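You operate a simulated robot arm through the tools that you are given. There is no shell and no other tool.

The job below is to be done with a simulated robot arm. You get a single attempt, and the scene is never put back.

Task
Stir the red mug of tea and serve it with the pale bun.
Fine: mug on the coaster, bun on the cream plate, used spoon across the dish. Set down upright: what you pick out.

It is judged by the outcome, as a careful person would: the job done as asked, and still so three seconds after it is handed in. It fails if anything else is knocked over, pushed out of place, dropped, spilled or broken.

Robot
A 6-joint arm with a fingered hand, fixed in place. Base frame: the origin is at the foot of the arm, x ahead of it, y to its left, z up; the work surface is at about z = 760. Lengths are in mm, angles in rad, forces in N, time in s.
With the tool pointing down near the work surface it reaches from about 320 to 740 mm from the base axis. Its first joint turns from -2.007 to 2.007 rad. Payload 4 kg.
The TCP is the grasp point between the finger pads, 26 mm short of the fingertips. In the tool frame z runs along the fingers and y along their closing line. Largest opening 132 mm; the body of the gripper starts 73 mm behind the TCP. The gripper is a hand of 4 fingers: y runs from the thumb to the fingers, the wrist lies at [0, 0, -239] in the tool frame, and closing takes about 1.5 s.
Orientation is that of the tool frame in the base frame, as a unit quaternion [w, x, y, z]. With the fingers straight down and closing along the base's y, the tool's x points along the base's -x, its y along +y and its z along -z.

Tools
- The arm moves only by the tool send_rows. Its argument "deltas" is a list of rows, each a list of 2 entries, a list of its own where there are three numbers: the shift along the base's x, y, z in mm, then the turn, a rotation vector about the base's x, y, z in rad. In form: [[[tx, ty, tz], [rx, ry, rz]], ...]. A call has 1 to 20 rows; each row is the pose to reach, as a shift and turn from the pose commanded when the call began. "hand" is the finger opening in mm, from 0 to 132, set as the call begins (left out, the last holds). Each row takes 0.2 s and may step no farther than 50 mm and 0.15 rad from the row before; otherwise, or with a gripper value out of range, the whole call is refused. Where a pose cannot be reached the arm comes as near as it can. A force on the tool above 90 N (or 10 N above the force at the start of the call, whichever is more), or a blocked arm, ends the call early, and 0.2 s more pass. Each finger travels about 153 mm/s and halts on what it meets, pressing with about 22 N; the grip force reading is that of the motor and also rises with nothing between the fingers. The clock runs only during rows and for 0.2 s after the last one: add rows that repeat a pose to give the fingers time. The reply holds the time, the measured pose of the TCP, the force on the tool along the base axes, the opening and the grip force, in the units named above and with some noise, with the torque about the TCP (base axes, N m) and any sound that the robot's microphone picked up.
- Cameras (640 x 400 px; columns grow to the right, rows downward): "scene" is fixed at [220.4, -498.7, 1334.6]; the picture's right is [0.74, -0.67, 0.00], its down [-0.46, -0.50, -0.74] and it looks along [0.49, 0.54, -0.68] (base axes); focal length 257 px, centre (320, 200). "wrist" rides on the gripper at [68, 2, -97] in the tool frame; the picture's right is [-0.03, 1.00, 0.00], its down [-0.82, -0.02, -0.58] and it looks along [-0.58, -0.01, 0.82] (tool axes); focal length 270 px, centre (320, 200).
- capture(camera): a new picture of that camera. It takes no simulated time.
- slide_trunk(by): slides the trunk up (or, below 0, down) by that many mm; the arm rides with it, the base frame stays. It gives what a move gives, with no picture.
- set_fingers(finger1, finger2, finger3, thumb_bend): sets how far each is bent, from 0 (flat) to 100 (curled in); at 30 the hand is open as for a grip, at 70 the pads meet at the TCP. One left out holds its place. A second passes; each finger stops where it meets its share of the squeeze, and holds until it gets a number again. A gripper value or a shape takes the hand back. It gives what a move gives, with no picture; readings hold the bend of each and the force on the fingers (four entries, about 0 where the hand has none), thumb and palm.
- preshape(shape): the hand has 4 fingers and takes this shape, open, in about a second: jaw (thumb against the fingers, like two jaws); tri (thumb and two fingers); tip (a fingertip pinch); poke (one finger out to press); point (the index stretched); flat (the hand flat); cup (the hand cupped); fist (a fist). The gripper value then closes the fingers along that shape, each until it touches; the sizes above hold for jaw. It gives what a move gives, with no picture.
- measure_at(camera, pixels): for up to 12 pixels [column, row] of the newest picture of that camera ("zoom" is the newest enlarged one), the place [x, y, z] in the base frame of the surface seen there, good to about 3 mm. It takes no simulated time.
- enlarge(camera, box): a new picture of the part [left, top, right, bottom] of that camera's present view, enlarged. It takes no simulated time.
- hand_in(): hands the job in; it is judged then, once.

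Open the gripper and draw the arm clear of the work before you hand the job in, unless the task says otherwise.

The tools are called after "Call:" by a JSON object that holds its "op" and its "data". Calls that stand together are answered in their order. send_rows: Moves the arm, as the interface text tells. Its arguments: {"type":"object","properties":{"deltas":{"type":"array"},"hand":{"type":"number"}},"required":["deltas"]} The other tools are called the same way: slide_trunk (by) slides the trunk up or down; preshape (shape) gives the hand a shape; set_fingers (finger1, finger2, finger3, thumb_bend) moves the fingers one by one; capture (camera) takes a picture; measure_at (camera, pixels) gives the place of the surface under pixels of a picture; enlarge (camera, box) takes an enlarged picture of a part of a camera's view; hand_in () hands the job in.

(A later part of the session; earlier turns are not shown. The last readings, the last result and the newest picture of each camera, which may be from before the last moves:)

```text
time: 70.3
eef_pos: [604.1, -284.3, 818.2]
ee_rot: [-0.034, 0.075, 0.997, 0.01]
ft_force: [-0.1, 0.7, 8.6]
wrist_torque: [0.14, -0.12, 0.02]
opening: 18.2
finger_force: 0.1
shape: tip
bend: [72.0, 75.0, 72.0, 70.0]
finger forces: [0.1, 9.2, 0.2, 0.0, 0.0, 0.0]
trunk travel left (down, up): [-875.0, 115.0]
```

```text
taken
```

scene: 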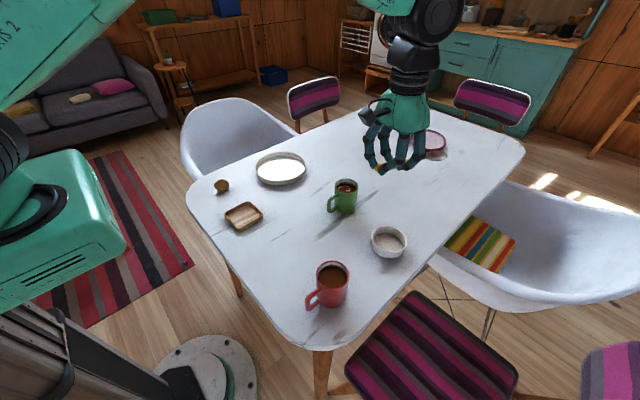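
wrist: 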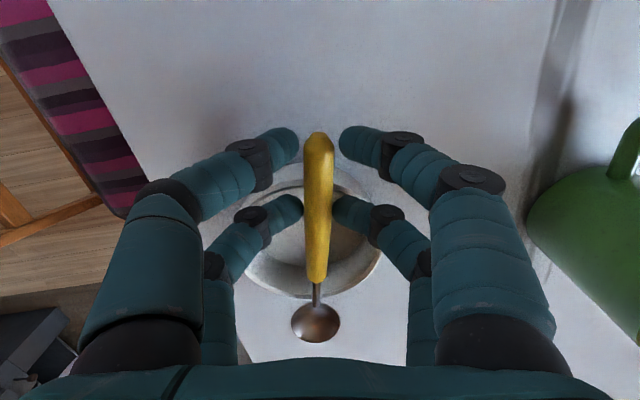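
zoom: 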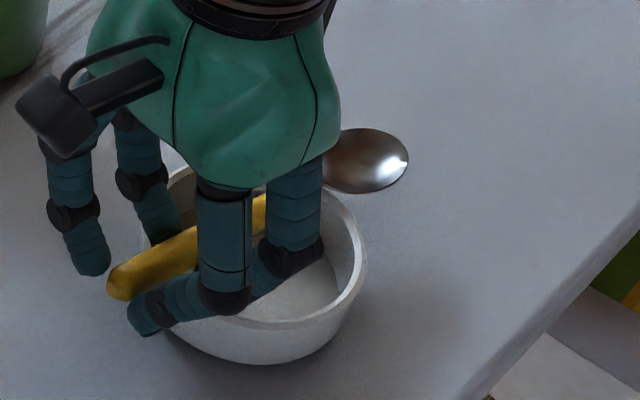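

The spoon is released and lies across the bowl, but one digit still presses ~9 N (on the rim). I'll rise 2 mm to unload it before opening further.

Call:
{"op": "send_rows", "data": {"deltas": [[[0, 0, 1], [0, 0, 0]], [[0, 0, 2], [0, 0, 0]], [[0, 0, 2], [0, 0, 0]]]}}

Call:
{"op": "capture", "data": {"camera": "wrist"}}

```text
time: 71.1
eef_pos: [602.6, -285.0, 817.9]
ee_rot: [-0.033, 0.076, 0.997, 0.011]
ft_force: [0.6, -1.5, 3.5]
wrist_torque: [0.03, -0.06, -0.01]
opening: 18.0
finger_force: 0.0
shape: tip
bend: [72.0, 74.0, 72.0, 70.0]
finger forces: [0.0, 3.2, 0.2, 0.0, 0.0, 0.0]
trunk travel left (down, up): [-875.0, 115.0]
```

```text
taken
```

wrist: 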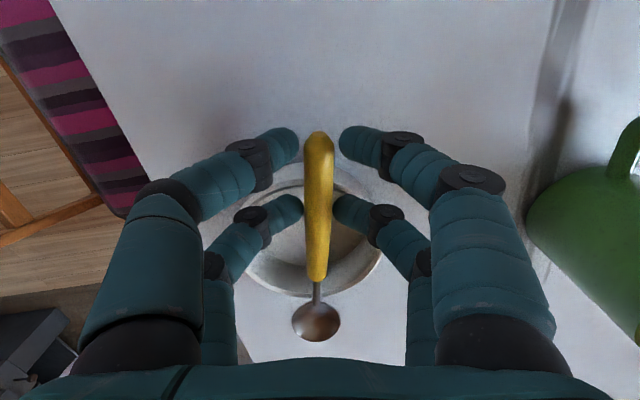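

The load dropped to 3 N. I'll raise 2 mm more to clear it, then check.

Call:
{"op": "send_rows", "data": {"deltas": [[[0, 0, 1], [0, 0, 0]], [[0, 0, 2], [0, 0, 0]], [[0, 0, 2], [0, 0, 0]]]}}

Call:
{"op": "capture", "data": {"camera": "wrist"}}

Call:
{"op": "enlarge", "data": {"camera": "scene", "box": [360, 200, 440, 264]}}

```text
time: 71.9
eef_pos: [604.5, -285.5, 820.4]
ee_rot: [-0.034, 0.074, 0.997, 0.011]
ft_force: [-1.0, -0.6, 0.0]
wrist_torque: [0.0, -0.03, -0.02]
opening: 17.9
finger_force: 0.0
shape: tip
bend: [72.0, 72.0, 72.0, 70.0]
finger forces: [0.0, 0.0, 0.2, 0.0, 0.0, 0.0]
trunk travel left (down, up): [-875.0, 115.0]
```

```text
taken
```

wrist: 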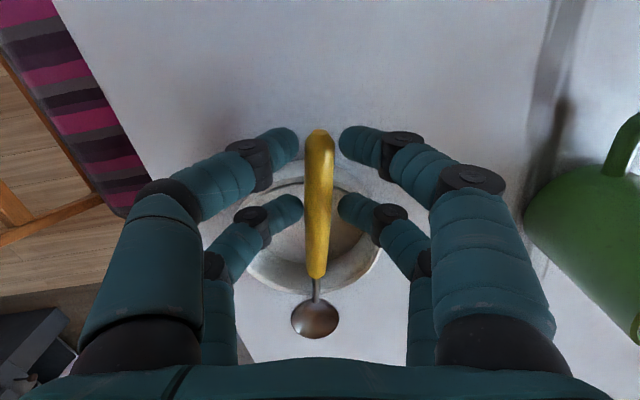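

```text
6.25 times, centred on (400, 232) of scene
```

zoom: 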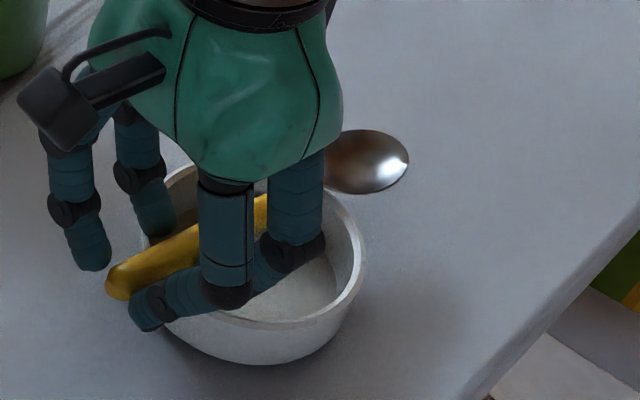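

No load remains and the digits flank the handle at 18 mm. I'll open to 45 mm, hold a moment, then rise straight up slowly.

Call:
{"op": "send_rows", "data": {"deltas": [[[0, 0, 0], [0, 0, 0]], [[0, 0, 0], [0, 0, 0]], [[0, 0, 4], [0, 0, 0]], [[0, 0, 10], [0, 0, 0]], [[0, 0, 20], [0, 0, 0]], [[0, 0, 35], [0, 0, 0]], [[0, 0, 60], [0, 0, 0]], [[0, 0, 90], [0, 0, 0]], [[0, 0, 120], [0, 0, 0]], [[0, 0, 120], [0, 0, 0]]], "hand": 40}}

Call:
{"op": "enlarge", "data": {"camera": "scene", "box": [340, 190, 450, 270]}}

Call:
{"op": "capture", "data": {"camera": "wrist"}}

```text
time: 74.1
eef_pos: [602.1, -285.3, 940.8]
ee_rot: [-0.035, 0.075, 0.997, 0.012]
ft_force: [0.5, 0.2, -0.2]
wrist_torque: [-0.01, 0.02, -0.02]
opening: 39.5
finger_force: 0.0
shape: tip
bend: [73.0, 73.0, 74.0, 70.0]
finger forces: [0.0, 0.0, 0.0, 0.0, 0.0, 0.0]
trunk travel left (down, up): [-875.0, 115.0]
```

```text
5.00 times, centred on (395, 230) of scene
```

zoom: 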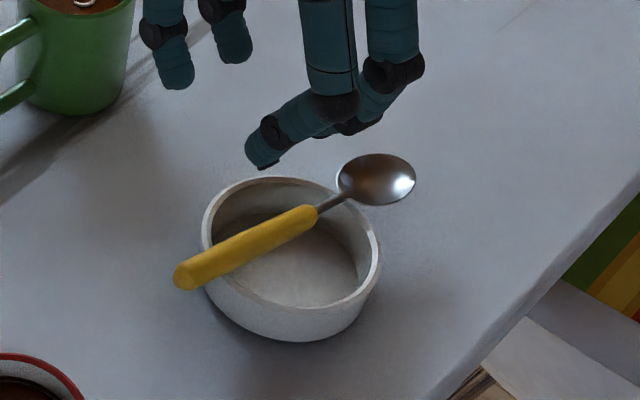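

```text
taken
```

wrist: 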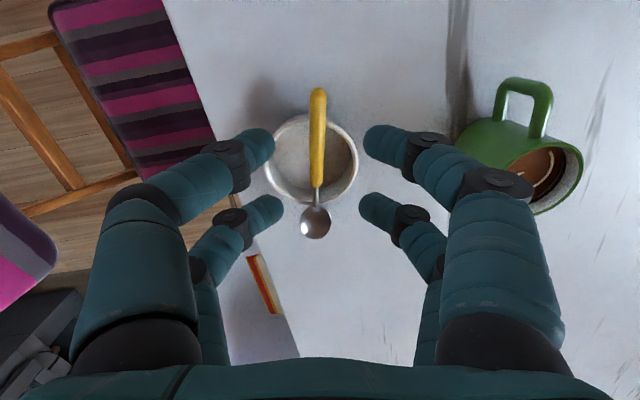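

The spoon rests across the bowl's rim and the bowl hasn't moved. Now for the mug: I'll switch to the jaw shape, level the hand and move to about 960 mm above the mug, closing line along y (handle points to -x).

Call:
{"op": "send_rows", "data": {"deltas": [[[0, 0, 20], [-0.004, -0.012, 0.025]], [[-25, -2, 30], [-0.008, -0.022, 0.05]], [[-60, -5, 30], [-0.012, -0.033, 0.075]], [[-95, -8, 30], [-0.016, -0.045, 0.1]], [[-130, -11, 30], [-0.02, -0.056, 0.125]], [[-155, -14, 30], [-0.0242, -0.067, 0.149]], [[-164, -15, 30], [-0.0242, -0.067, 0.149]], [[-164, -15, 30], [-0.0242, -0.067, 0.149]]]}}

Call:
{"op": "preshape", "data": {"shape": "jaw"}}

Call:
{"op": "capture", "data": {"camera": "wrist"}}

Call:
{"op": "capture", "data": {"camera": "scene"}}

```text
time: 75.9
eef_pos: [438.3, -299.6, 969.5]
ee_rot: [0.0, 0.0, 1.0, -0.001]
ft_force: [0.3, -0.4, -0.3]
wrist_torque: [-0.01, 0.02, -0.01]
opening: 39.6
finger_force: 0.1
shape: tip
bend: [73.0, 73.0, 74.0, 70.0]
finger forces: [0.0, 0.0, 0.0, 0.0, 0.0, 0.0]
trunk travel left (down, up): [-875.0, 115.0]
```

```text
time: 76.8
eef_pos: [439.0, -300.7, 970.1]
ee_rot: [-0.001, 0.0, 1.0, -0.002]
ft_force: [0.4, -0.2, 0.0]
wrist_torque: [0.03, 0.02, 0.01]
opening: 132.1
finger_force: 0.1
shape: jaw
bend: [30.0, 30.0, 30.0, 30.0]
finger forces: [0.0, 0.0, 0.0, 0.0, 0.1, 0.0]
trunk travel left (down, up): [-875.0, 115.0]
```

```text
taken
```

wrist: 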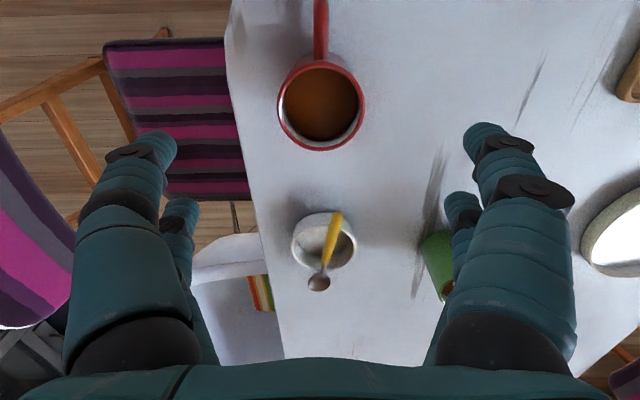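

```text
taken
```

scene: 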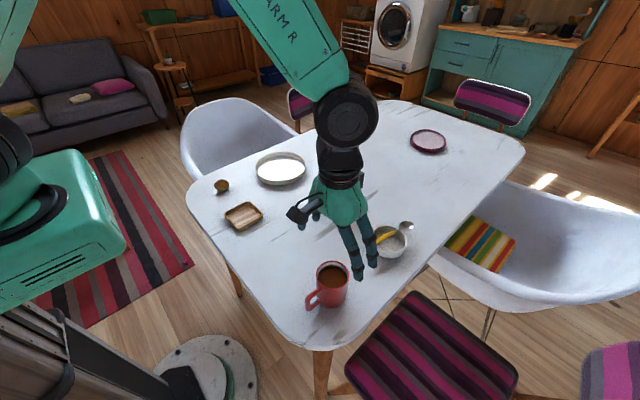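

The hand is level over the mug, rim seen at wrist (278–365, 60–150). I'll verify its centre before going down.

Call:
{"op": "measure_at", "data": {"camera": "wrist", "pixels": [[281, 105], [362, 105], [320, 149], [300, 70], [345, 72], [288, 130], [354, 132], [320, 105], [320, 30]]}}

```text
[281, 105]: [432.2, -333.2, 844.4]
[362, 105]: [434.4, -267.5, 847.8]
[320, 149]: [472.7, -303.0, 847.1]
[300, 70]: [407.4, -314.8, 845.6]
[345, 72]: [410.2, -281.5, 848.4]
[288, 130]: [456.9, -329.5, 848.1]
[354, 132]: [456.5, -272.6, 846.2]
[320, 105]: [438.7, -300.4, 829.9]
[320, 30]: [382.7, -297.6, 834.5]
```

Centre confirmed at (439,-300). I'll descend with the hand fully open to TCP z≈806.

Call:
{"op": "send_rows", "data": {"deltas": [[[0, 0, -35], [0, 0, 0]], [[0, 0, -70], [0, 0, 0]], [[0, 0, -100], [0, 0, 0]], [[0, 0, -125], [0, 0, 0]], [[0, 0, -145], [0, 0, 0]], [[0, 0, -158], [0, 0, 0]], [[0, 0, -163], [0, 0, 0]], [[0, 0, -163], [0, 0, 0]]], "hand": 132}}

Call:
{"op": "capture", "data": {"camera": "wrist"}}

Call:
{"op": "enlarge", "data": {"camera": "scene", "box": [270, 210, 390, 330]}}

```text
time: 78.6
eef_pos: [439.5, -299.0, 809.0]
ee_rot: [0.0, 0.0, 1.0, 0.0]
ft_force: [-1.2, -1.3, 0.7]
wrist_torque: [-0.01, -0.01, 0.0]
opening: 131.8
finger_force: 0.0
shape: jaw
bend: [30.0, 30.0, 30.0, 30.0]
finger forces: [0.0, 0.1, 0.0, 0.0, 0.0, 0.0]
trunk travel left (down, up): [-875.0, 115.0]
```

```text
taken
```

wrist: 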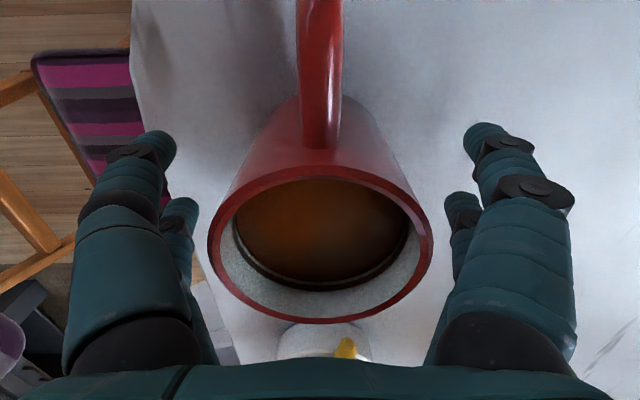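

```text
3.33 times, centred on (330, 270) of scene
```

zoom: 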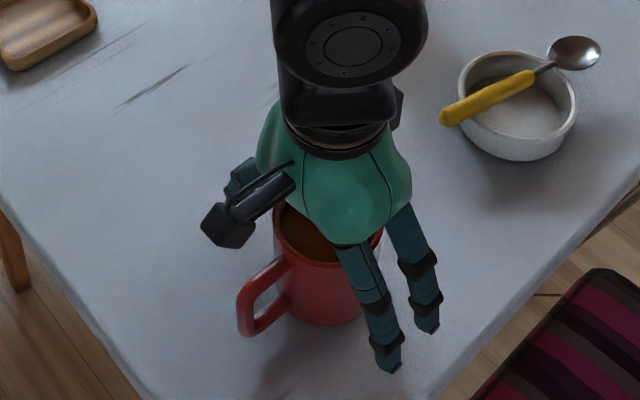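

The mug sits centred between the digits. I'll close in two steps, first to 84 mm, then onto the mug.

Call:
{"op": "send_rows", "data": {"deltas": [[[0, 0, 0], [0, 0, 0]], [[0, 0, 0], [0, 0, 0]], [[0, 0, 0], [0, 0, 0]]], "hand": 84}}

Call:
{"op": "capture", "data": {"camera": "wrist"}}

Call:
{"op": "enlarge", "data": {"camera": "scene", "box": [270, 210, 390, 330]}}

```text
time: 79.4
eef_pos: [438.2, -299.3, 809.4]
ee_rot: [0.001, 0.0, 1.0, -0.002]
ft_force: [-0.1, 0.3, -0.4]
wrist_torque: [0.01, -0.01, -0.01]
opening: 84.2
finger_force: 0.1
shape: jaw
bend: [70.0, 70.0, 70.0, 66.0]
finger forces: [0.0, 0.0, 0.0, 0.0, 0.1, 0.0]
trunk travel left (down, up): [-875.0, 115.0]
```

```text
taken
```

wrist: 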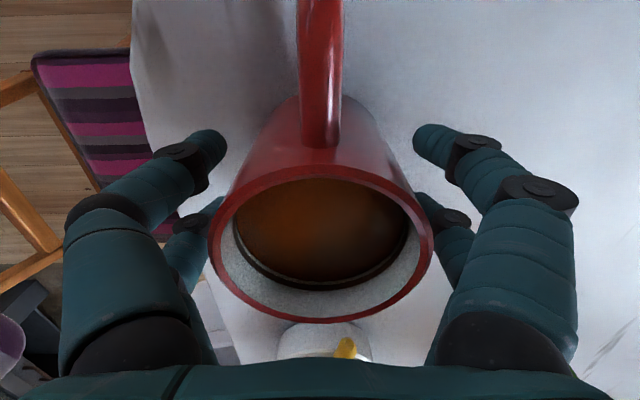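

```text
3.33 times, centred on (330, 270) of scene
```

zoom: 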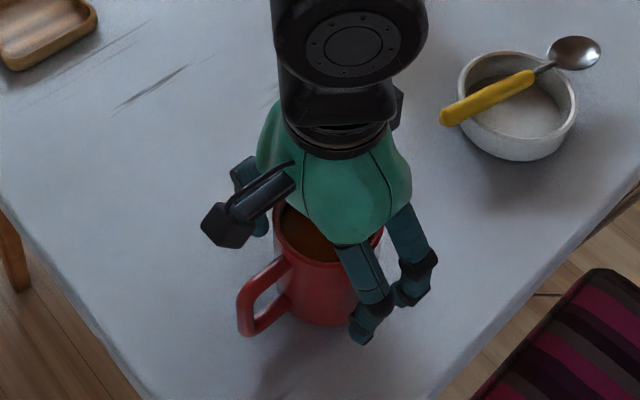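

The digits flank the mug evenly with ~8 mm to go each side. Now I'll close onto the mug.

Call:
{"op": "send_rows", "data": {"deltas": [[[0, 0, 0], [0, 0, 0]], [[0, 0, 0], [0, 0, 0]], [[0, 0, 0], [0, 0, 0]], [[0, 0, 0], [0, 0, 0]], [[0, 0, 0], [0, 0, 0]]], "hand": 30}}

Call:
{"op": "capture", "data": {"camera": "wrist"}}

Call:
{"op": "enlarge", "data": {"camera": "scene", "box": [270, 210, 390, 330]}}

```text
time: 80.6
eef_pos: [438.3, -299.6, 808.6]
ee_rot: [0.0, 0.0, 1.0, -0.001]
ft_force: [0.3, -0.4, -0.8]
wrist_torque: [-0.06, 0.01, 0.03]
opening: 51.6
finger_force: 22.2
shape: jaw
bend: [73.0, 73.0, 73.0, 70.0]
finger forces: [19.5, 20.6, 19.9, 0.0, 20.2, 0.0]
trunk travel left (down, up): [-875.0, 115.0]
```

```text
taken
```

wrist: 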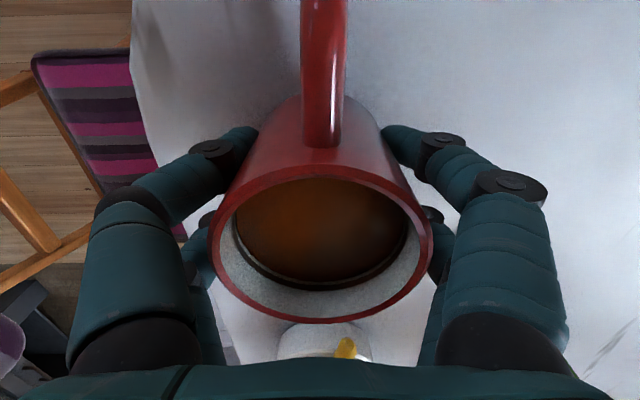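

```text
3.33 times, centred on (330, 270) of scene
```

zoom: 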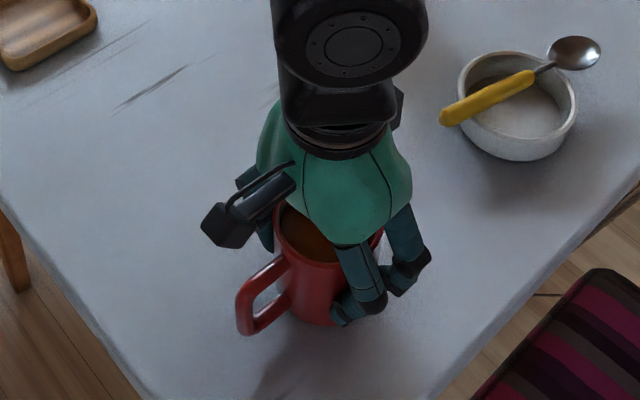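

All four digits press ~20 N and the mug hasn't shifted. I'll lift gently by 15 mm and check.

Call:
{"op": "send_rows", "data": {"deltas": [[[0, 0, 2], [0, 0, 0]], [[0, 0, 5], [0, 0, 0]], [[0, 0, 10], [0, 0, 0]], [[0, 0, 15], [0, 0, 0]], [[0, 0, 15], [0, 0, 0]]]}}

Call:
{"op": "capture", "data": {"camera": "wrist"}}

Call:
{"op": "enlarge", "data": {"camera": "scene", "box": [270, 210, 390, 330]}}

```text
time: 81.8
eef_pos: [439.8, -300.2, 823.6]
ee_rot: [0.0, 0.0, 1.0, -0.001]
ft_force: [-0.4, 0.4, -3.8]
wrist_torque: [0.03, -0.04, 0.03]
opening: 51.4
finger_force: 21.5
shape: jaw
bend: [73.0, 73.0, 73.0, 70.0]
finger forces: [19.7, 20.7, 19.5, 0.0, 20.4, 0.0]
trunk travel left (down, up): [-875.0, 115.0]
```

```text
taken
```

wrist: 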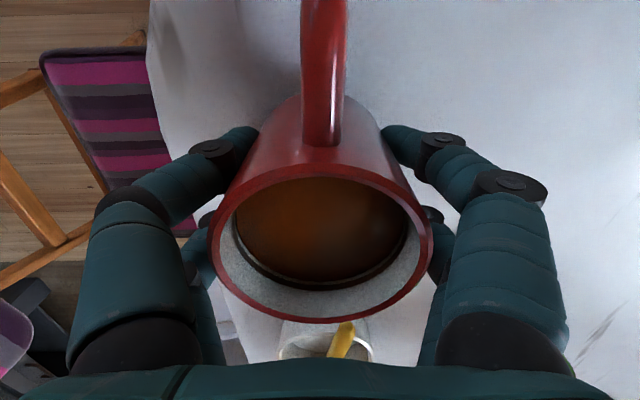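

```text
3.33 times, centred on (330, 270) of scene
```

zoom: 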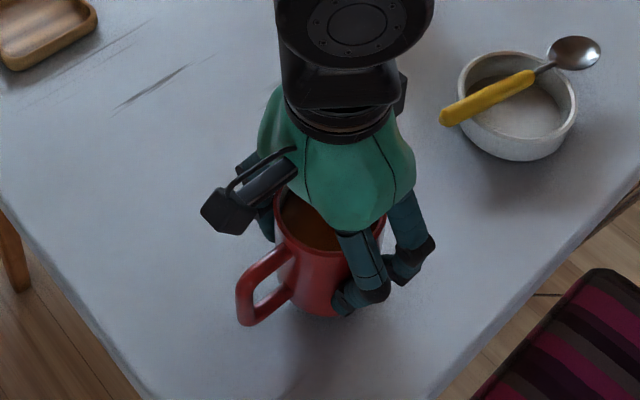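

The mug is held firmly (about 3.7 N of weight) and upright. Before carrying it, I'll re-measure the wooden coaster's inner edges along its midlines.

Call:
{"op": "enlarge", "data": {"camera": "scene", "box": [219, 194, 267, 238]}}

```text
9.09 times, centred on (243, 216) of scene
```

zoom: 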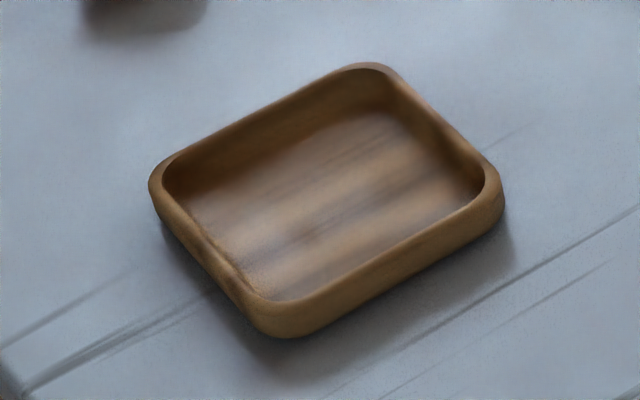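

I'll measure the rim midpoints and the floor/wall boundaries of the coaster in this zoom.

Call:
{"op": "measure_at", "data": {"camera": "zoom", "pixels": [[262, 116], [440, 117], [395, 252], [205, 250], [275, 140], [285, 155], [420, 135], [405, 145], [385, 240], [225, 250], [325, 195], [212, 242]]}}

```text
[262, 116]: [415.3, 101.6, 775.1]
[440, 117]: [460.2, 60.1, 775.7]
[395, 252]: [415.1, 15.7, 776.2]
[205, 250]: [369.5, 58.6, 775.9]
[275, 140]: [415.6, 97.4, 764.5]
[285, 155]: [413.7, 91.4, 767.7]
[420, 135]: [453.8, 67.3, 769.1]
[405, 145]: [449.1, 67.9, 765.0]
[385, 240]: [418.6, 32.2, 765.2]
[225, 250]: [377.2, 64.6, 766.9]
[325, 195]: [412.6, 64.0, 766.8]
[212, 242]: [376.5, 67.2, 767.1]
```

The coaster's centre is (415,58.7), with a floor about 76 mm wide at z≈767, enough for the 68 mm mug. I'll lift the mug smoothly to about TCP z=900 first.

Call:
{"op": "send_rows", "data": {"deltas": [[[0, 0, 4], [0, 0, 0]], [[0, 0, 10], [0, 0, 0]], [[0, 0, 18], [0, 0, 0]], [[0, 0, 28], [0, 0, 0]], [[0, 0, 40], [0, 0, 0]], [[0, 0, 52], [0, 0, 0]], [[0, 0, 62], [0, 0, 0]], [[0, 0, 70], [0, 0, 0]], [[0, 0, 75], [0, 0, 0]], [[0, 0, 77], [0, 0, 0]], [[0, 0, 77], [0, 0, 0]]]}}

Call:
{"op": "send_rows", "data": {"deltas": [[[-0.3, 4, 0], [0, 0, 0]], [[-0.8, 12, 0], [0, 0, 0]], [[-1.6, 24, 0], [0, 0, 0]], [[-2.7, 40, 0], [0, 0, 0]], [[-4, 60, 0], [0, 0, 0]], [[-5.6, 84, 0], [0, 0, 0]], [[-7.2, 108, 0], [0, 0, 0]], [[-8.8, 132, 0], [0, 0, 0]], [[-10.4, 156, 0], [0, 0, 0]], [[-12, 180, 0], [0, 0, 0]], [[-13.7, 204, 0], [0, 0, 0]], [[-15.3, 228, 0], [0, 0, 0]], [[-16.9, 252, 0], [0, 0, 0]], [[-18.5, 276, 0], [0, 0, 0]], [[-19.9, 298, 0], [0, 0, 0]], [[-21.2, 317, 0], [0, 0, 0]], [[-22.3, 333, 0], [0, 0, 0]], [[-23.1, 345, 0], [0, 0, 0]], [[-23.6, 353, 0], [0, 0, 0]], [[-24, 358.6, 0], [0, 0, 0]]]}}

Call:
{"op": "capture", "data": {"camera": "wrist"}}

Call:
{"op": "capture", "data": {"camera": "scene"}}

```text
time: 84.2
eef_pos: [440.0, -299.2, 900.1]
ee_rot: [0.0, 0.0, 1.0, -0.001]
ft_force: [-0.8, 0.0, -4.8]
wrist_torque: [-0.03, -0.05, 0.0]
opening: 51.1
finger_force: 22.1
shape: jaw
bend: [73.0, 73.0, 73.0, 70.0]
finger forces: [19.7, 20.6, 19.8, 0.0, 20.4, 0.0]
trunk travel left (down, up): [-875.0, 115.0]
```

```text
time: 88.4
eef_pos: [415.1, 58.7, 898.8]
ee_rot: [0.0, 0.0, 1.0, -0.001]
ft_force: [0.0, 0.2, -4.0]
wrist_torque: [-0.01, -0.06, 0.01]
opening: 51.2
finger_force: 22.4
shape: jaw
bend: [73.0, 73.0, 73.0, 70.0]
finger forces: [20.2, 20.8, 20.1, 0.1, 21.6, 0.0]
trunk travel left (down, up): [-875.0, 115.0]
```

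```text
taken
```

wrist: 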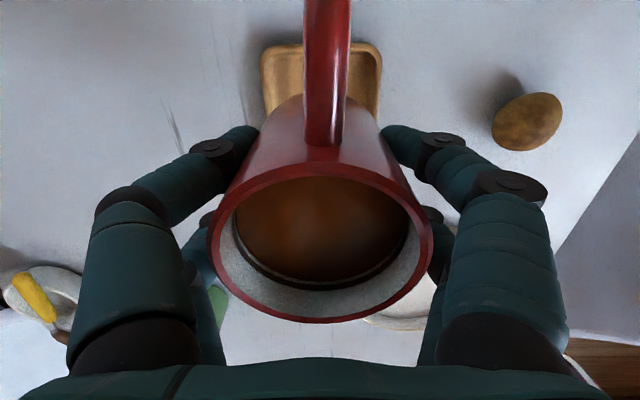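

```text
taken
```

scene: 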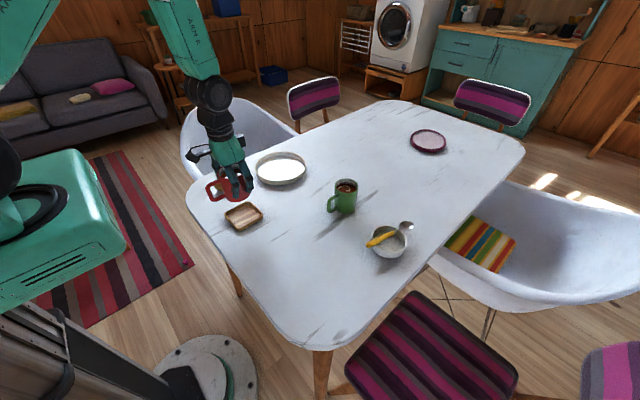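

The mug hangs above the tray, which peeks out symmetrically behind the handle (262–382, 45–125). I'll measure the mug rim's present centre to line it up with (415,58.7).

Call:
{"op": "measure_at", "data": {"camera": "wrist", "pixels": [[213, 240], [430, 240], [320, 320], [250, 185], [395, 185], [240, 295], [400, 297], [320, 168], [265, 60], [379, 60], [320, 235]]}}

Call:
{"op": "enlarge", "data": {"camera": "scene", "box": [195, 150, 285, 240]}}

```text
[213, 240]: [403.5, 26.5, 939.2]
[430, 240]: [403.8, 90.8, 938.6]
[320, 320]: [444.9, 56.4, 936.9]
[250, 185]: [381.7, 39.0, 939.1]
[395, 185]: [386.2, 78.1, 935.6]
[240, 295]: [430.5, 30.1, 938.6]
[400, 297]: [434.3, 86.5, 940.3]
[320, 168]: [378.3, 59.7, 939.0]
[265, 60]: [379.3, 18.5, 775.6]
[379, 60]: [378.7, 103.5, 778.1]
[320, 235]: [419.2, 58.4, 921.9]
```

```text
4.44 times, centred on (240, 195) of scene
```

zoom: 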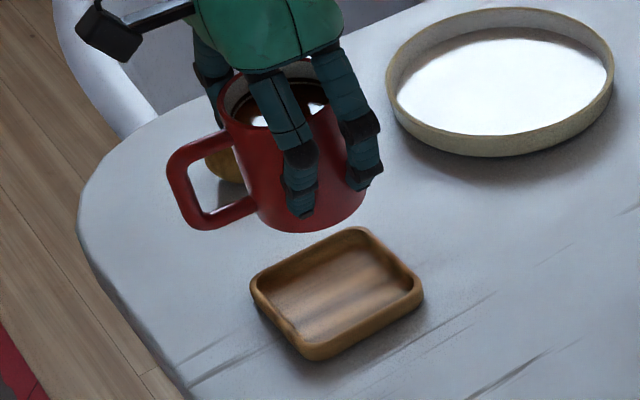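

The mug's rim centre reads about (412.5,58.6) and level; the tray centre is (415,59). I'll shift +2 mm in x and lower to about 7 mm above the coaster floor.

Call:
{"op": "send_rows", "data": {"deltas": [[[0.5, 0, -3], [0, 0, 0]], [[1, 0.2, -9], [0, 0, 0]], [[1.5, 0.4, -18], [0, 0, 0]], [[2, 0.5, -30], [0, 0, 0]], [[2, 0.5, -42], [0, 0, 0]], [[2, 0.5, -53], [0, 0, 0]], [[2, 0.5, -62], [0, 0, 0]], [[2, 0.5, -69], [0, 0, 0]], [[2, 0.5, -74], [0, 0, 0]], [[2, 0.5, -77], [0, 0, 0]], [[2, 0.5, -77], [0, 0, 0]]]}}

Call:
{"op": "capture", "data": {"camera": "wrist"}}

Call:
{"op": "enlarge", "data": {"camera": "scene", "box": [205, 170, 285, 245]}}

```text
time: 90.8
eef_pos: [418.0, 58.8, 823.9]
ee_rot: [0.0, -0.001, 1.0, -0.002]
ft_force: [-0.7, 0.2, -4.6]
wrist_torque: [0.0, -0.04, 0.0]
opening: 51.0
finger_force: 22.1
shape: jaw
bend: [73.0, 73.0, 73.0, 70.0]
finger forces: [20.2, 20.9, 20.2, 0.1, 21.6, 0.0]
trunk travel left (down, up): [-875.0, 115.0]
```

```text
taken
```

wrist: 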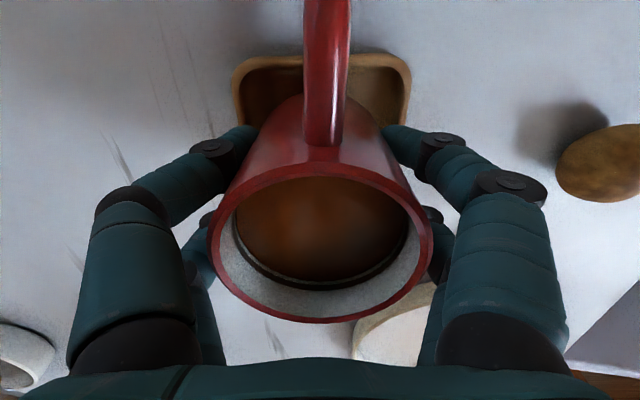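

```text
5.33 times, centred on (245, 208) of scene
```

zoom: 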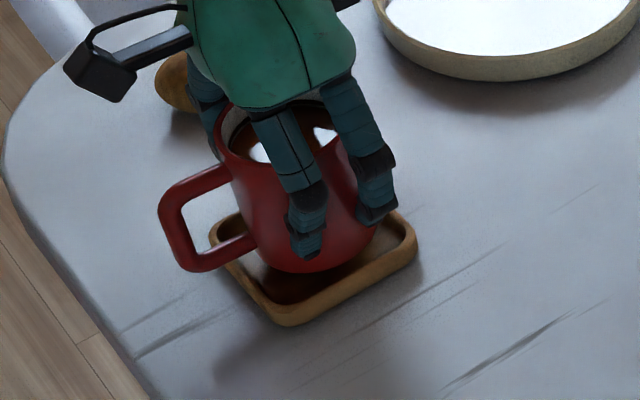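

The base is just inside the rim with no contact force. I'll measure the gaps: mug base edge near zoom (300,270),(345,262),(258,245) and the tray rim around it.

Call:
{"op": "measure_at", "data": {"camera": "zoom", "pixels": [[300, 268], [345, 260], [265, 252], [370, 240], [285, 310], [345, 302], [405, 252], [225, 235], [245, 280], [405, 225], [390, 212], [320, 285]]}}

Call:
{"op": "measure_at", "data": {"camera": "wrist", "pixels": [[213, 240], [430, 240], [320, 320], [320, 168], [240, 295], [400, 297], [238, 75], [405, 72], [275, 60], [375, 58], [240, 110], [406, 110]]}}

```text
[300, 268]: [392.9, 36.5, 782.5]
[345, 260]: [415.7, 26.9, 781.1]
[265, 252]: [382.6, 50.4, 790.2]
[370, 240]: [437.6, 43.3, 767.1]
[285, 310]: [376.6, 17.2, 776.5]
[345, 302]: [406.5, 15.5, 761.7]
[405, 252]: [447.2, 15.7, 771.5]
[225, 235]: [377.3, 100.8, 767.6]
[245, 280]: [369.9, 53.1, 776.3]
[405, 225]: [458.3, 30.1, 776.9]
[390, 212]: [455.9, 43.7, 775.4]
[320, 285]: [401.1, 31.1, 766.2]
```

```text
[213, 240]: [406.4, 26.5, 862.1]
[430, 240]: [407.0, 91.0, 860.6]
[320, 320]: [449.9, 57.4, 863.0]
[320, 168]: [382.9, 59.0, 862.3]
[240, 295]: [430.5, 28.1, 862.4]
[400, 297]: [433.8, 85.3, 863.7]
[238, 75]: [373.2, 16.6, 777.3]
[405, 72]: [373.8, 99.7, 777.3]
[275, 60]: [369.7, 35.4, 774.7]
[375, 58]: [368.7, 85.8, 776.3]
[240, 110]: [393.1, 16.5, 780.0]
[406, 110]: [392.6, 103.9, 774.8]
```

Mug centre ≈ (416,58.8), tray centre ≈ (414.9,59): good within a millimetre or so. I'll shift -1 mm in x and lower slowly the remaining ~7 mm, watching the force.

Call:
{"op": "send_rows", "data": {"deltas": [[[-0.5, 0.1, -1], [0, 0, 0]], [[-1, 0.2, -2.5], [0, 0, 0]], [[-1, 0.2, -4], [0, 0, 0]], [[-1, 0.2, -5.5], [0, 0, 0]], [[-1, 0.2, -5.5], [0, 0, 0]]]}}

Call:
{"op": "send_rows", "data": {"deltas": [[[0, 0, -1], [0, 0, 0]], [[0, 0, -2], [0, 0, 0]], [[0, 0, -2], [0, 0, 0]]]}}

```text
time: 92.0
eef_pos: [416.1, 59.7, 817.9]
ee_rot: [0.0, 0.0, 1.0, -0.001]
ft_force: [0.8, 0.5, -3.9]
wrist_torque: [0.03, -0.02, 0.01]
opening: 50.9
finger_force: 22.2
shape: jaw
bend: [73.0, 73.0, 73.0, 70.0]
finger forces: [20.1, 20.8, 20.3, 0.0, 21.7, 0.0]
trunk travel left (down, up): [-875.0, 115.0]
```

```text
time: 92.8
eef_pos: [415.8, 58.4, 814.7]
ee_rot: [0.0, 0.0, 1.0, -0.002]
ft_force: [0.8, 0.2, -3.6]
wrist_torque: [-0.03, -0.04, -0.04]
opening: 50.9
finger_force: 22.3
shape: jaw
bend: [73.0, 73.0, 73.0, 70.0]
finger forces: [20.1, 20.8, 20.2, 0.0, 21.7, 0.0]
trunk travel left (down, up): [-875.0, 115.0]
```

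The force still shows the full mug weight (-3.6 N), so it hasn't touched yet. I'll go down in 1 mm steps.

Call:
{"op": "send_rows", "data": {"deltas": [[[0, 0, -0.6], [0, 0, 0]], [[0, 0, -1.2], [0, 0, 0]], [[0, 0, -1.2], [0, 0, 0]]]}}

Call:
{"op": "enlarge", "data": {"camera": "scene", "box": [205, 170, 285, 245]}}

```text
time: 93.6
eef_pos: [416.0, 59.6, 813.8]
ee_rot: [0.0, 0.0, 1.0, -0.001]
ft_force: [0.8, -1.7, 1.8]
wrist_torque: [-0.09, -0.02, 0.02]
opening: 51.0
finger_force: 22.1
shape: jaw
bend: [73.0, 73.0, 73.0, 70.0]
finger forces: [20.1, 20.9, 21.1, 0.0, 22.6, 0.1]
trunk travel left (down, up): [-875.0, 115.0]
```

```text
5.33 times, centred on (245, 208) of scene
```

zoom: 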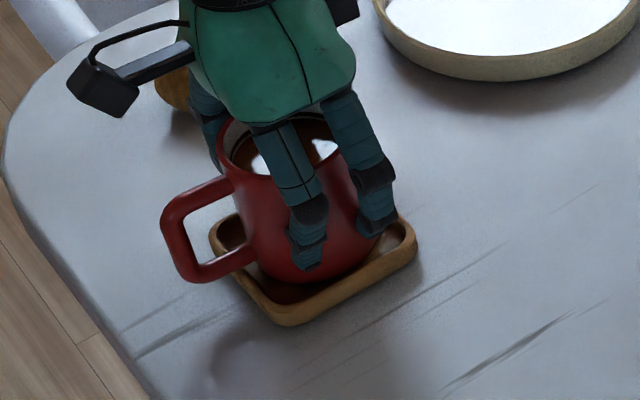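

The force went from -3.6 to +1.8 N, so the mug now rests on the coaster floor (z as predicted). I'll open the fingers gently to 84 mm.

Call:
{"op": "send_rows", "data": {"deltas": [[[0, 0, 0], [0, 0, 0]], [[0, 0, 0], [0, 0, 0]], [[0, 0, 0], [0, 0, 0]]], "hand": 84}}

Call:
{"op": "capture", "data": {"camera": "wrist"}}

Call:
{"op": "enlarge", "data": {"camera": "scene", "box": [205, 170, 285, 245]}}

```text
time: 94.4
eef_pos: [415.4, 59.3, 813.5]
ee_rot: [0.0, 0.001, 1.0, -0.002]
ft_force: [-0.1, 0.1, 0.6]
wrist_torque: [0.02, -0.01, 0.04]
opening: 83.8
finger_force: 0.1
shape: jaw
bend: [71.0, 71.0, 71.0, 71.0]
finger forces: [0.0, 0.0, 0.0, 0.0, 0.0, 0.0]
trunk travel left (down, up): [-875.0, 115.0]
```

```text
taken
```

wrist: 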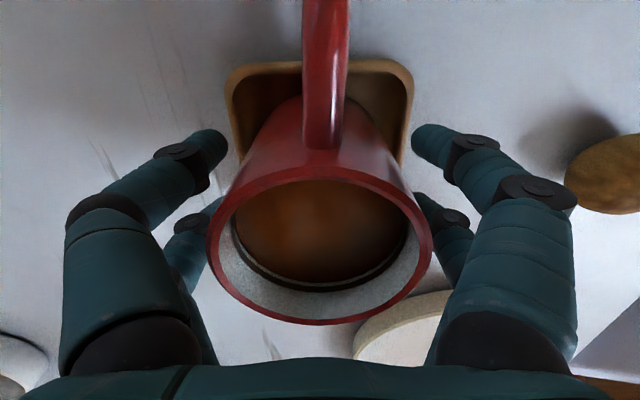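

```text
5.33 times, centred on (245, 208) of scene
```

zoom: 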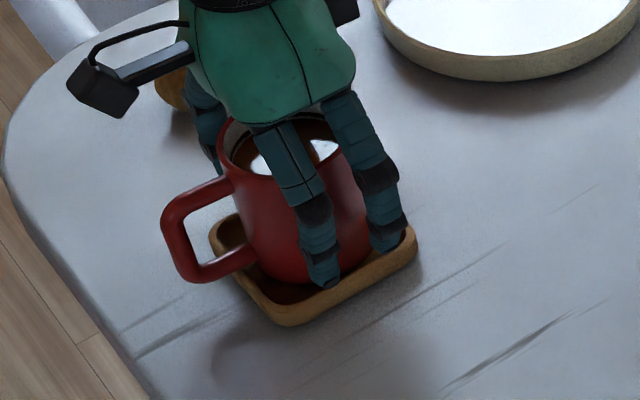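

The mug stands upright in the coaster, released, with no forces on the digits. I'll open to 110 mm and rise straight up.

Call:
{"op": "send_rows", "data": {"deltas": [[[0, 0, 0], [0, 0, 0]], [[0, 0, 8], [0, 0, 0]], [[0, 0, 25], [0, 0, 0]], [[0, 0, 55], [0, 0, 0]], [[0, 0, 95], [0, 0, 0]], [[0, 0, 130], [0, 0, 0]], [[0, 0, 150], [0, 0, 0]], [[0, 0, 150], [0, 0, 0]]], "hand": 110}}

Call:
{"op": "capture", "data": {"camera": "wrist"}}

Call:
{"op": "enlarge", "data": {"camera": "scene", "box": [195, 160, 285, 245]}}

```text
time: 96.2
eef_pos: [416.4, 60.0, 963.7]
ee_rot: [-0.001, 0.0, 1.0, -0.003]
ft_force: [0.2, -0.6, 0.1]
wrist_torque: [0.04, -0.01, -0.02]
opening: 109.7
finger_force: 0.0
shape: jaw
bend: [56.0, 56.0, 56.0, 40.0]
finger forces: [0.1, 0.0, 0.0, 0.1, 0.1, 0.0]
trunk travel left (down, up): [-875.0, 115.0]
```

```text
taken
```

wrist: 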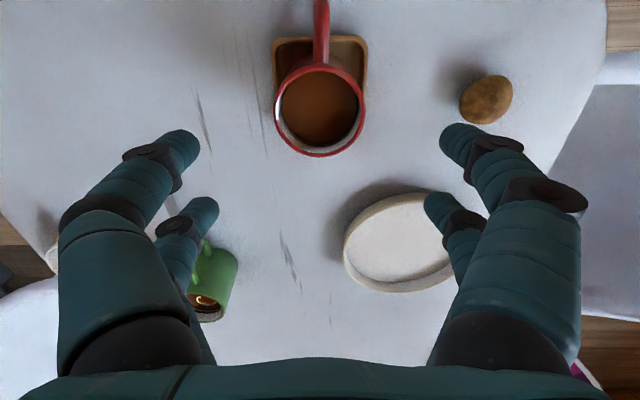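

```text
4.71 times, centred on (240, 202) of scene
```

zoom: 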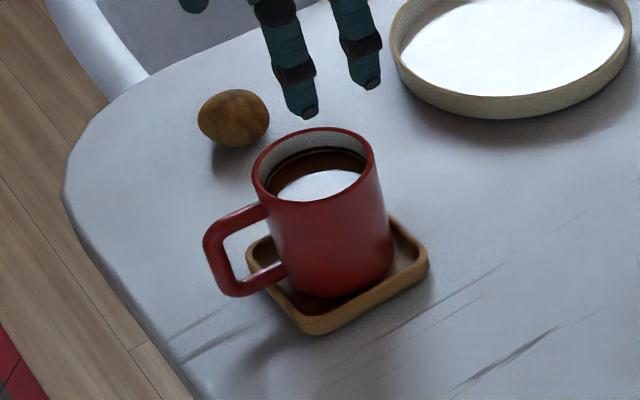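

The mug stands square in the coaster with its tea intact. Next is the bun at wrist (486,99); I'll zoom there and measure its outline again.

Call:
{"op": "enlarge", "data": {"camera": "wrist", "box": [440, 55, 536, 145]}}

```text
4.44 times, centred on (488, 100) of wrist
```

zoom: 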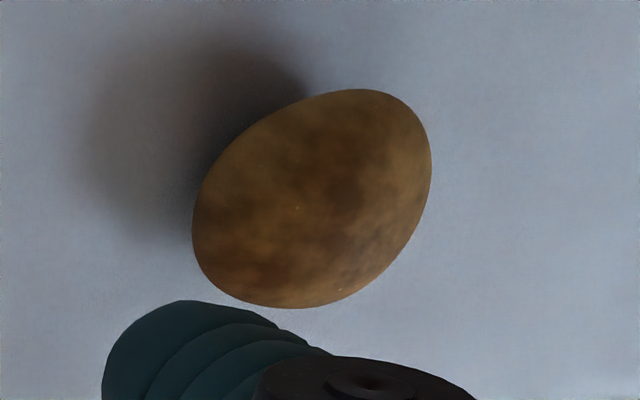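

I'll measure the bun's outline points and top in this zoom.

Call:
{"op": "measure_at", "data": {"camera": "zoom", "pixels": [[198, 225], [427, 170], [355, 95], [290, 303], [310, 200], [340, 170], [250, 260], [400, 240], [250, 140], [360, 280], [280, 230], [420, 120]]}}

Call:
{"op": "measure_at", "data": {"camera": "scene", "pixels": [[221, 183], [214, 187], [229, 186], [221, 178], [221, 191], [218, 184], [224, 182]]}}

```text
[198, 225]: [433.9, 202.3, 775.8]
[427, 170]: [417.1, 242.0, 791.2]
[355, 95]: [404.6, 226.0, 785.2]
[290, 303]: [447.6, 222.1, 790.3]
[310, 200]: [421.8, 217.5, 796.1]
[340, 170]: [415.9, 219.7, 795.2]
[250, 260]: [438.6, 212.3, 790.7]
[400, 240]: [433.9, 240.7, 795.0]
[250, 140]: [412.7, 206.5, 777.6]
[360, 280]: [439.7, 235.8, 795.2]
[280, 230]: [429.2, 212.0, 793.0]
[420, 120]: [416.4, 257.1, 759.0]
```

```text
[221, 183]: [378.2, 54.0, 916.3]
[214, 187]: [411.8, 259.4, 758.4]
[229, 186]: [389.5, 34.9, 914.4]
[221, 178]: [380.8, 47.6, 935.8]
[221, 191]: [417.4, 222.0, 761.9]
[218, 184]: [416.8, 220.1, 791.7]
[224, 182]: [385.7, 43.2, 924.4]
```

Bun centre ≈ (427,223.5), ~43 mm wide, top ≈ 798. I'll move over it with 90 mm opening and descend to TCP z≈795.

Call:
{"op": "send_rows", "data": {"deltas": [[[3, 30, 0], [0, 0, 0]], [[6, 70, 0], [0, 0, 0]], [[8, 110, 0], [0, 0, 0]], [[10, 145, 0], [0, 0, 0]], [[11, 164, 0], [0, 0, 0]], [[11, 164, -40], [0, 0, 0]], [[11, 164, -80], [0, 0, 0]], [[11, 164, -110], [0, 0, 0]], [[11, 164, -135], [0, 0, 0]], [[11, 164, -152], [0, 0, 0]], [[11, 164, -163], [0, 0, 0]], [[11, 164, -168], [0, 0, 0]], [[11, 164, -168], [0, 0, 0]]], "hand": 92}}

Call:
{"op": "capture", "data": {"camera": "wrist"}}

Call:
{"op": "enlarge", "data": {"camera": "scene", "box": [175, 120, 275, 220]}}

```text
time: 99.0
eef_pos: [427.0, 222.9, 794.8]
ee_rot: [0.0, 0.0, 1.0, 0.0]
ft_force: [0.3, 0.5, 0.1]
wrist_torque: [0.02, 0.01, -0.02]
opening: 92.4
finger_force: 0.1
shape: jaw
bend: [67.0, 67.0, 67.0, 58.0]
finger forces: [0.0, 0.0, 0.0, 0.0, 0.0, 0.1]
trunk travel left (down, up): [-875.0, 115.0]
```

```text
taken
```

wrist: 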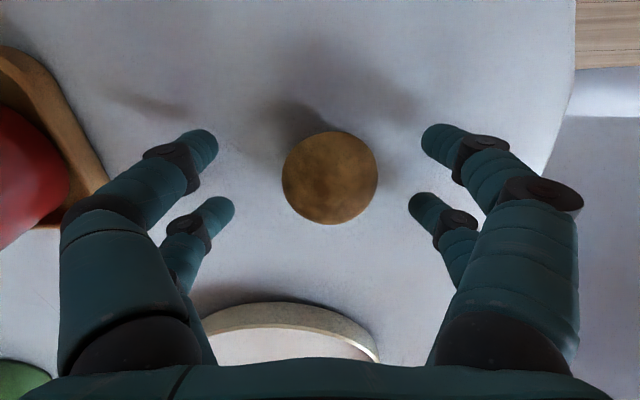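

```text
4.00 times, centred on (225, 170) of scene
```

zoom: 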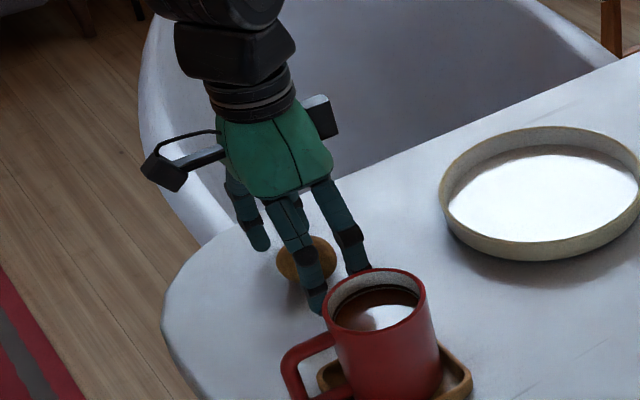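

The bun sits between the digit pairs, about 3 mm toward +y of centre. I'll shift +2.5 mm in y, lower 6 mm, then close to 66 mm before the final squeeze.

Call:
{"op": "send_rows", "data": {"deltas": [[[0, 1.2, -3], [0, 0, 0]], [[0, 2.5, -6], [0, 0, 0]], [[0, 2.5, -6], [0, 0, 0]]]}}

Call:
{"op": "send_rows", "data": {"deltas": [[[0, 0, 0], [0, 0, 0]], [[0, 0, 0], [0, 0, 0]]], "hand": 60}}

Call:
{"op": "capture", "data": {"camera": "wrist"}}

```text
time: 99.8
eef_pos: [428.1, 225.2, 791.6]
ee_rot: [0.001, 0.0, 1.0, -0.001]
ft_force: [0.8, -0.4, -0.5]
wrist_torque: [0.01, 0.04, -0.01]
opening: 92.3
finger_force: 0.1
shape: jaw
bend: [67.0, 67.0, 67.0, 58.0]
finger forces: [0.1, 0.0, 0.0, 0.0, 0.0, 0.1]
trunk travel left (down, up): [-875.0, 115.0]
```

```text
time: 100.4
eef_pos: [428.2, 224.6, 789.5]
ee_rot: [0.001, -0.001, 1.0, -0.002]
ft_force: [-0.1, 0.8, -0.2]
wrist_torque: [-0.01, 0.01, -0.03]
opening: 60.5
finger_force: 0.1
shape: jaw
bend: [73.0, 73.0, 73.0, 70.0]
finger forces: [0.0, 0.2, 0.0, 0.0, 0.1, 0.0]
trunk travel left (down, up): [-875.0, 115.0]
```

```text
taken
```

wrist: 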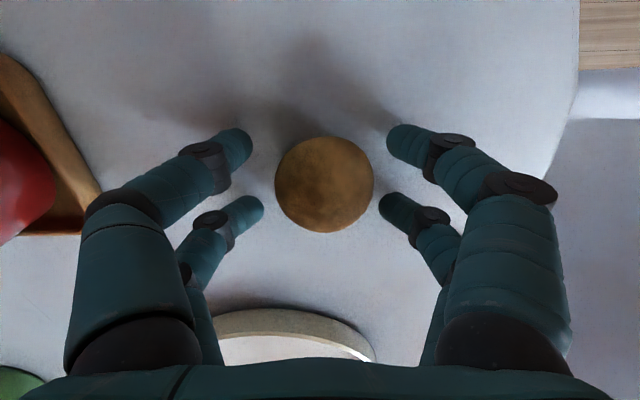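

The bun is centred between the four tips now (324,184 vs 320). I'll close onto it.

Call:
{"op": "send_rows", "data": {"deltas": [[[0, 0, 0], [0, 0, 0]], [[0, 0, 0], [0, 0, 0]], [[0, 0, 0], [0, 0, 0]], [[0, 0, 0], [0, 0, 0]], [[0, 0, 0], [0, 0, 0]]], "hand": 5}}

Call:
{"op": "capture", "data": {"camera": "wrist"}}

Call:
{"op": "enlarge", "data": {"camera": "scene", "box": [185, 140, 265, 210]}}

```text
time: 101.6
eef_pos: [428.5, 225.7, 790.1]
ee_rot: [-0.001, -0.001, 1.0, -0.002]
ft_force: [-0.5, -0.2, 0.0]
wrist_torque: [0.02, -0.02, -0.05]
opening: 26.4
finger_force: 21.6
shape: jaw
bend: [73.0, 73.0, 73.0, 70.0]
finger forces: [20.2, 20.9, 18.8, 0.0, 19.8, 0.0]
trunk travel left (down, up): [-875.0, 115.0]
```

```text
taken
```

wrist: 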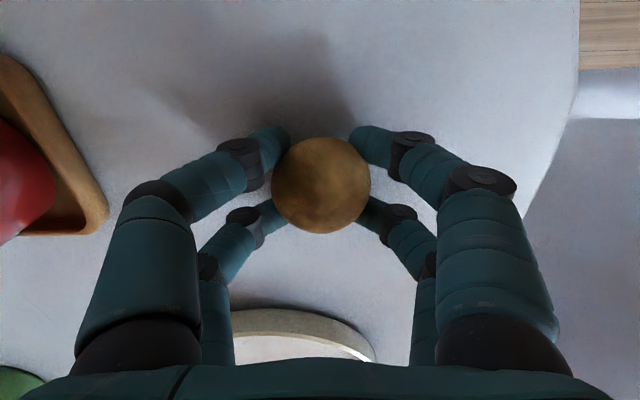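

```text
5.71 times, centred on (225, 175) of scene
```

zoom: 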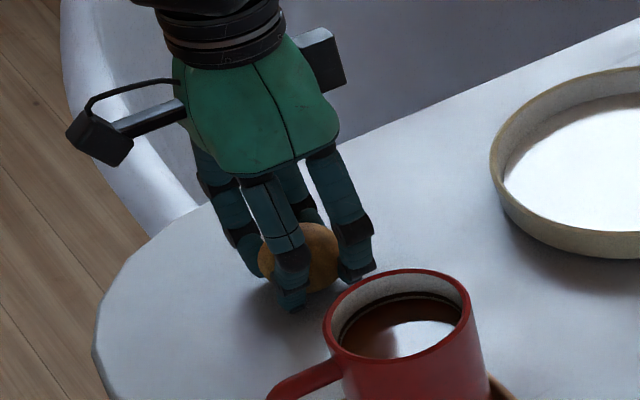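

All four digits hold the bun at ~20 N each. I'll lift it a little and check.

Call:
{"op": "send_rows", "data": {"deltas": [[[0, 0, 3], [0, 0, 0]], [[0, 0, 8], [0, 0, 0]], [[0, 0, 15], [0, 0, 0]], [[0, 0, 15], [0, 0, 0]]]}}

Call:
{"op": "capture", "data": {"camera": "wrist"}}

Call:
{"op": "enlarge", "data": {"camera": "scene", "box": [185, 140, 265, 210]}}

```text
time: 102.6
eef_pos: [427.5, 224.7, 805.4]
ee_rot: [-0.001, 0.0, 1.0, -0.001]
ft_force: [-0.4, 0.2, -0.2]
wrist_torque: [-0.02, 0.01, -0.03]
opening: 26.3
finger_force: 22.0
shape: jaw
bend: [73.0, 73.0, 73.0, 70.0]
finger forces: [20.4, 20.9, 18.6, 0.0, 19.8, 0.0]
trunk travel left (down, up): [-875.0, 115.0]
```

```text
taken
```

wrist: 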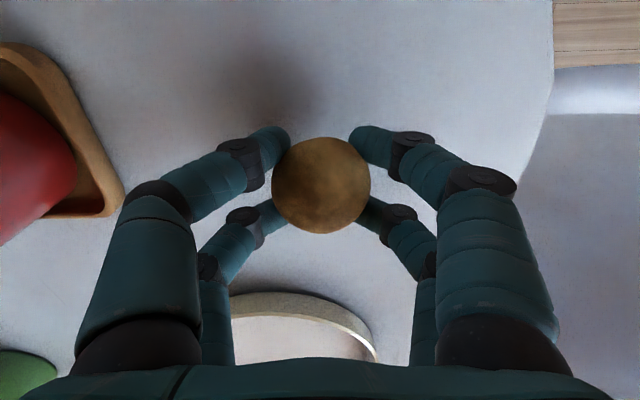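

```text
5.71 times, centred on (225, 175) of scene
```

zoom: 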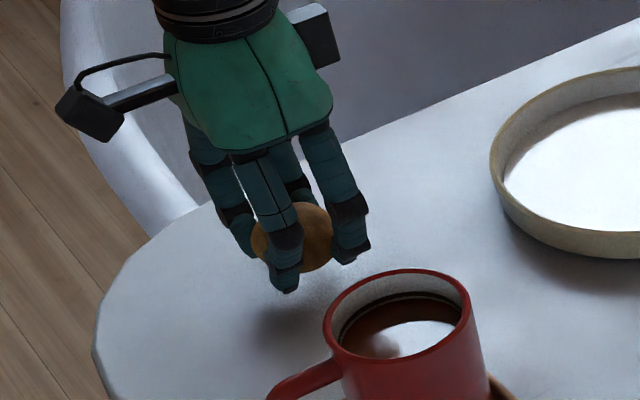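

The bun is held unmoved in the hand. I'll raise it to about TCP z=885 and carry it over the plate centre (640,181).

Call:
{"op": "send_rows", "data": {"deltas": [[[0, 0, 10], [0, 0, 0]], [[0, 0, 30], [0, 0, 0]], [[0, 0, 55], [0, 0, 0]], [[5, -1, 75], [0, 0, 0]], [[20, -4, 80], [0, 0, 0]], [[40, -8, 80], [0, 0, 0]], [[65, -13, 80], [0, 0, 0]], [[90, -18, 80], [0, 0, 0]], [[115, -23, 80], [0, 0, 0]], [[140, -28, 80], [0, 0, 0]], [[165, -33, 80], [0, 0, 0]], [[187, -38, 80], [0, 0, 0]], [[202, -41, 80], [0, 0, 0]], [[210, -43, 80], [0, 0, 0]], [[212.5, -44, 80], [0, 0, 0]], [[212.5, -44, 80], [0, 0, 0]]]}}

Call:
{"op": "capture", "data": {"camera": "wrist"}}

Call:
{"op": "enlarge", "data": {"camera": "scene", "box": [220, 90, 340, 210]}}

```text
time: 106.0
eef_pos: [639.7, 182.0, 887.6]
ee_rot: [0.0, 0.0, 1.0, -0.002]
ft_force: [0.4, 0.5, -0.4]
wrist_torque: [-0.02, 0.0, -0.01]
opening: 26.4
finger_force: 21.8
shape: jaw
bend: [73.0, 73.0, 73.0, 70.0]
finger forces: [21.5, 21.8, 19.7, 0.1, 20.4, 0.0]
trunk travel left (down, up): [-875.0, 115.0]
```

```text
taken
```

wrist: 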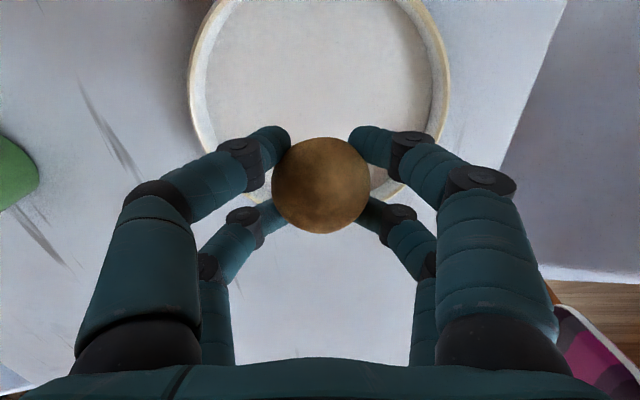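

```text
3.33 times, centred on (280, 150) of scene
```

zoom: 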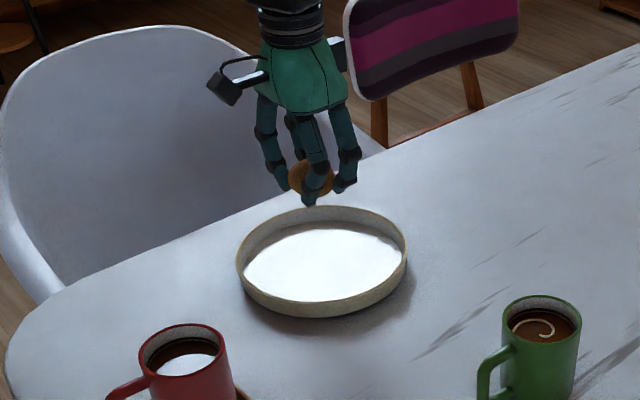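

The bun hangs over the plate. I'll check the plate's rim extents from this view at (194,85), (447,85), (210,140), (425,150).

Call:
{"op": "measure_at", "data": {"camera": "wrist", "pixels": [[194, 75], [448, 75], [205, 135], [432, 140], [215, 20], [425, 20], [320, 60], [370, 215]]}}

```text
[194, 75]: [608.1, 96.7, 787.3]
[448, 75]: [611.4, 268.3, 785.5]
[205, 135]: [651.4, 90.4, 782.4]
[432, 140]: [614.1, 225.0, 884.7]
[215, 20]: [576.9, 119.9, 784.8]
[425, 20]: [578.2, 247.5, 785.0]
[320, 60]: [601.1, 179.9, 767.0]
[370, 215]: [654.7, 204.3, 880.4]
```

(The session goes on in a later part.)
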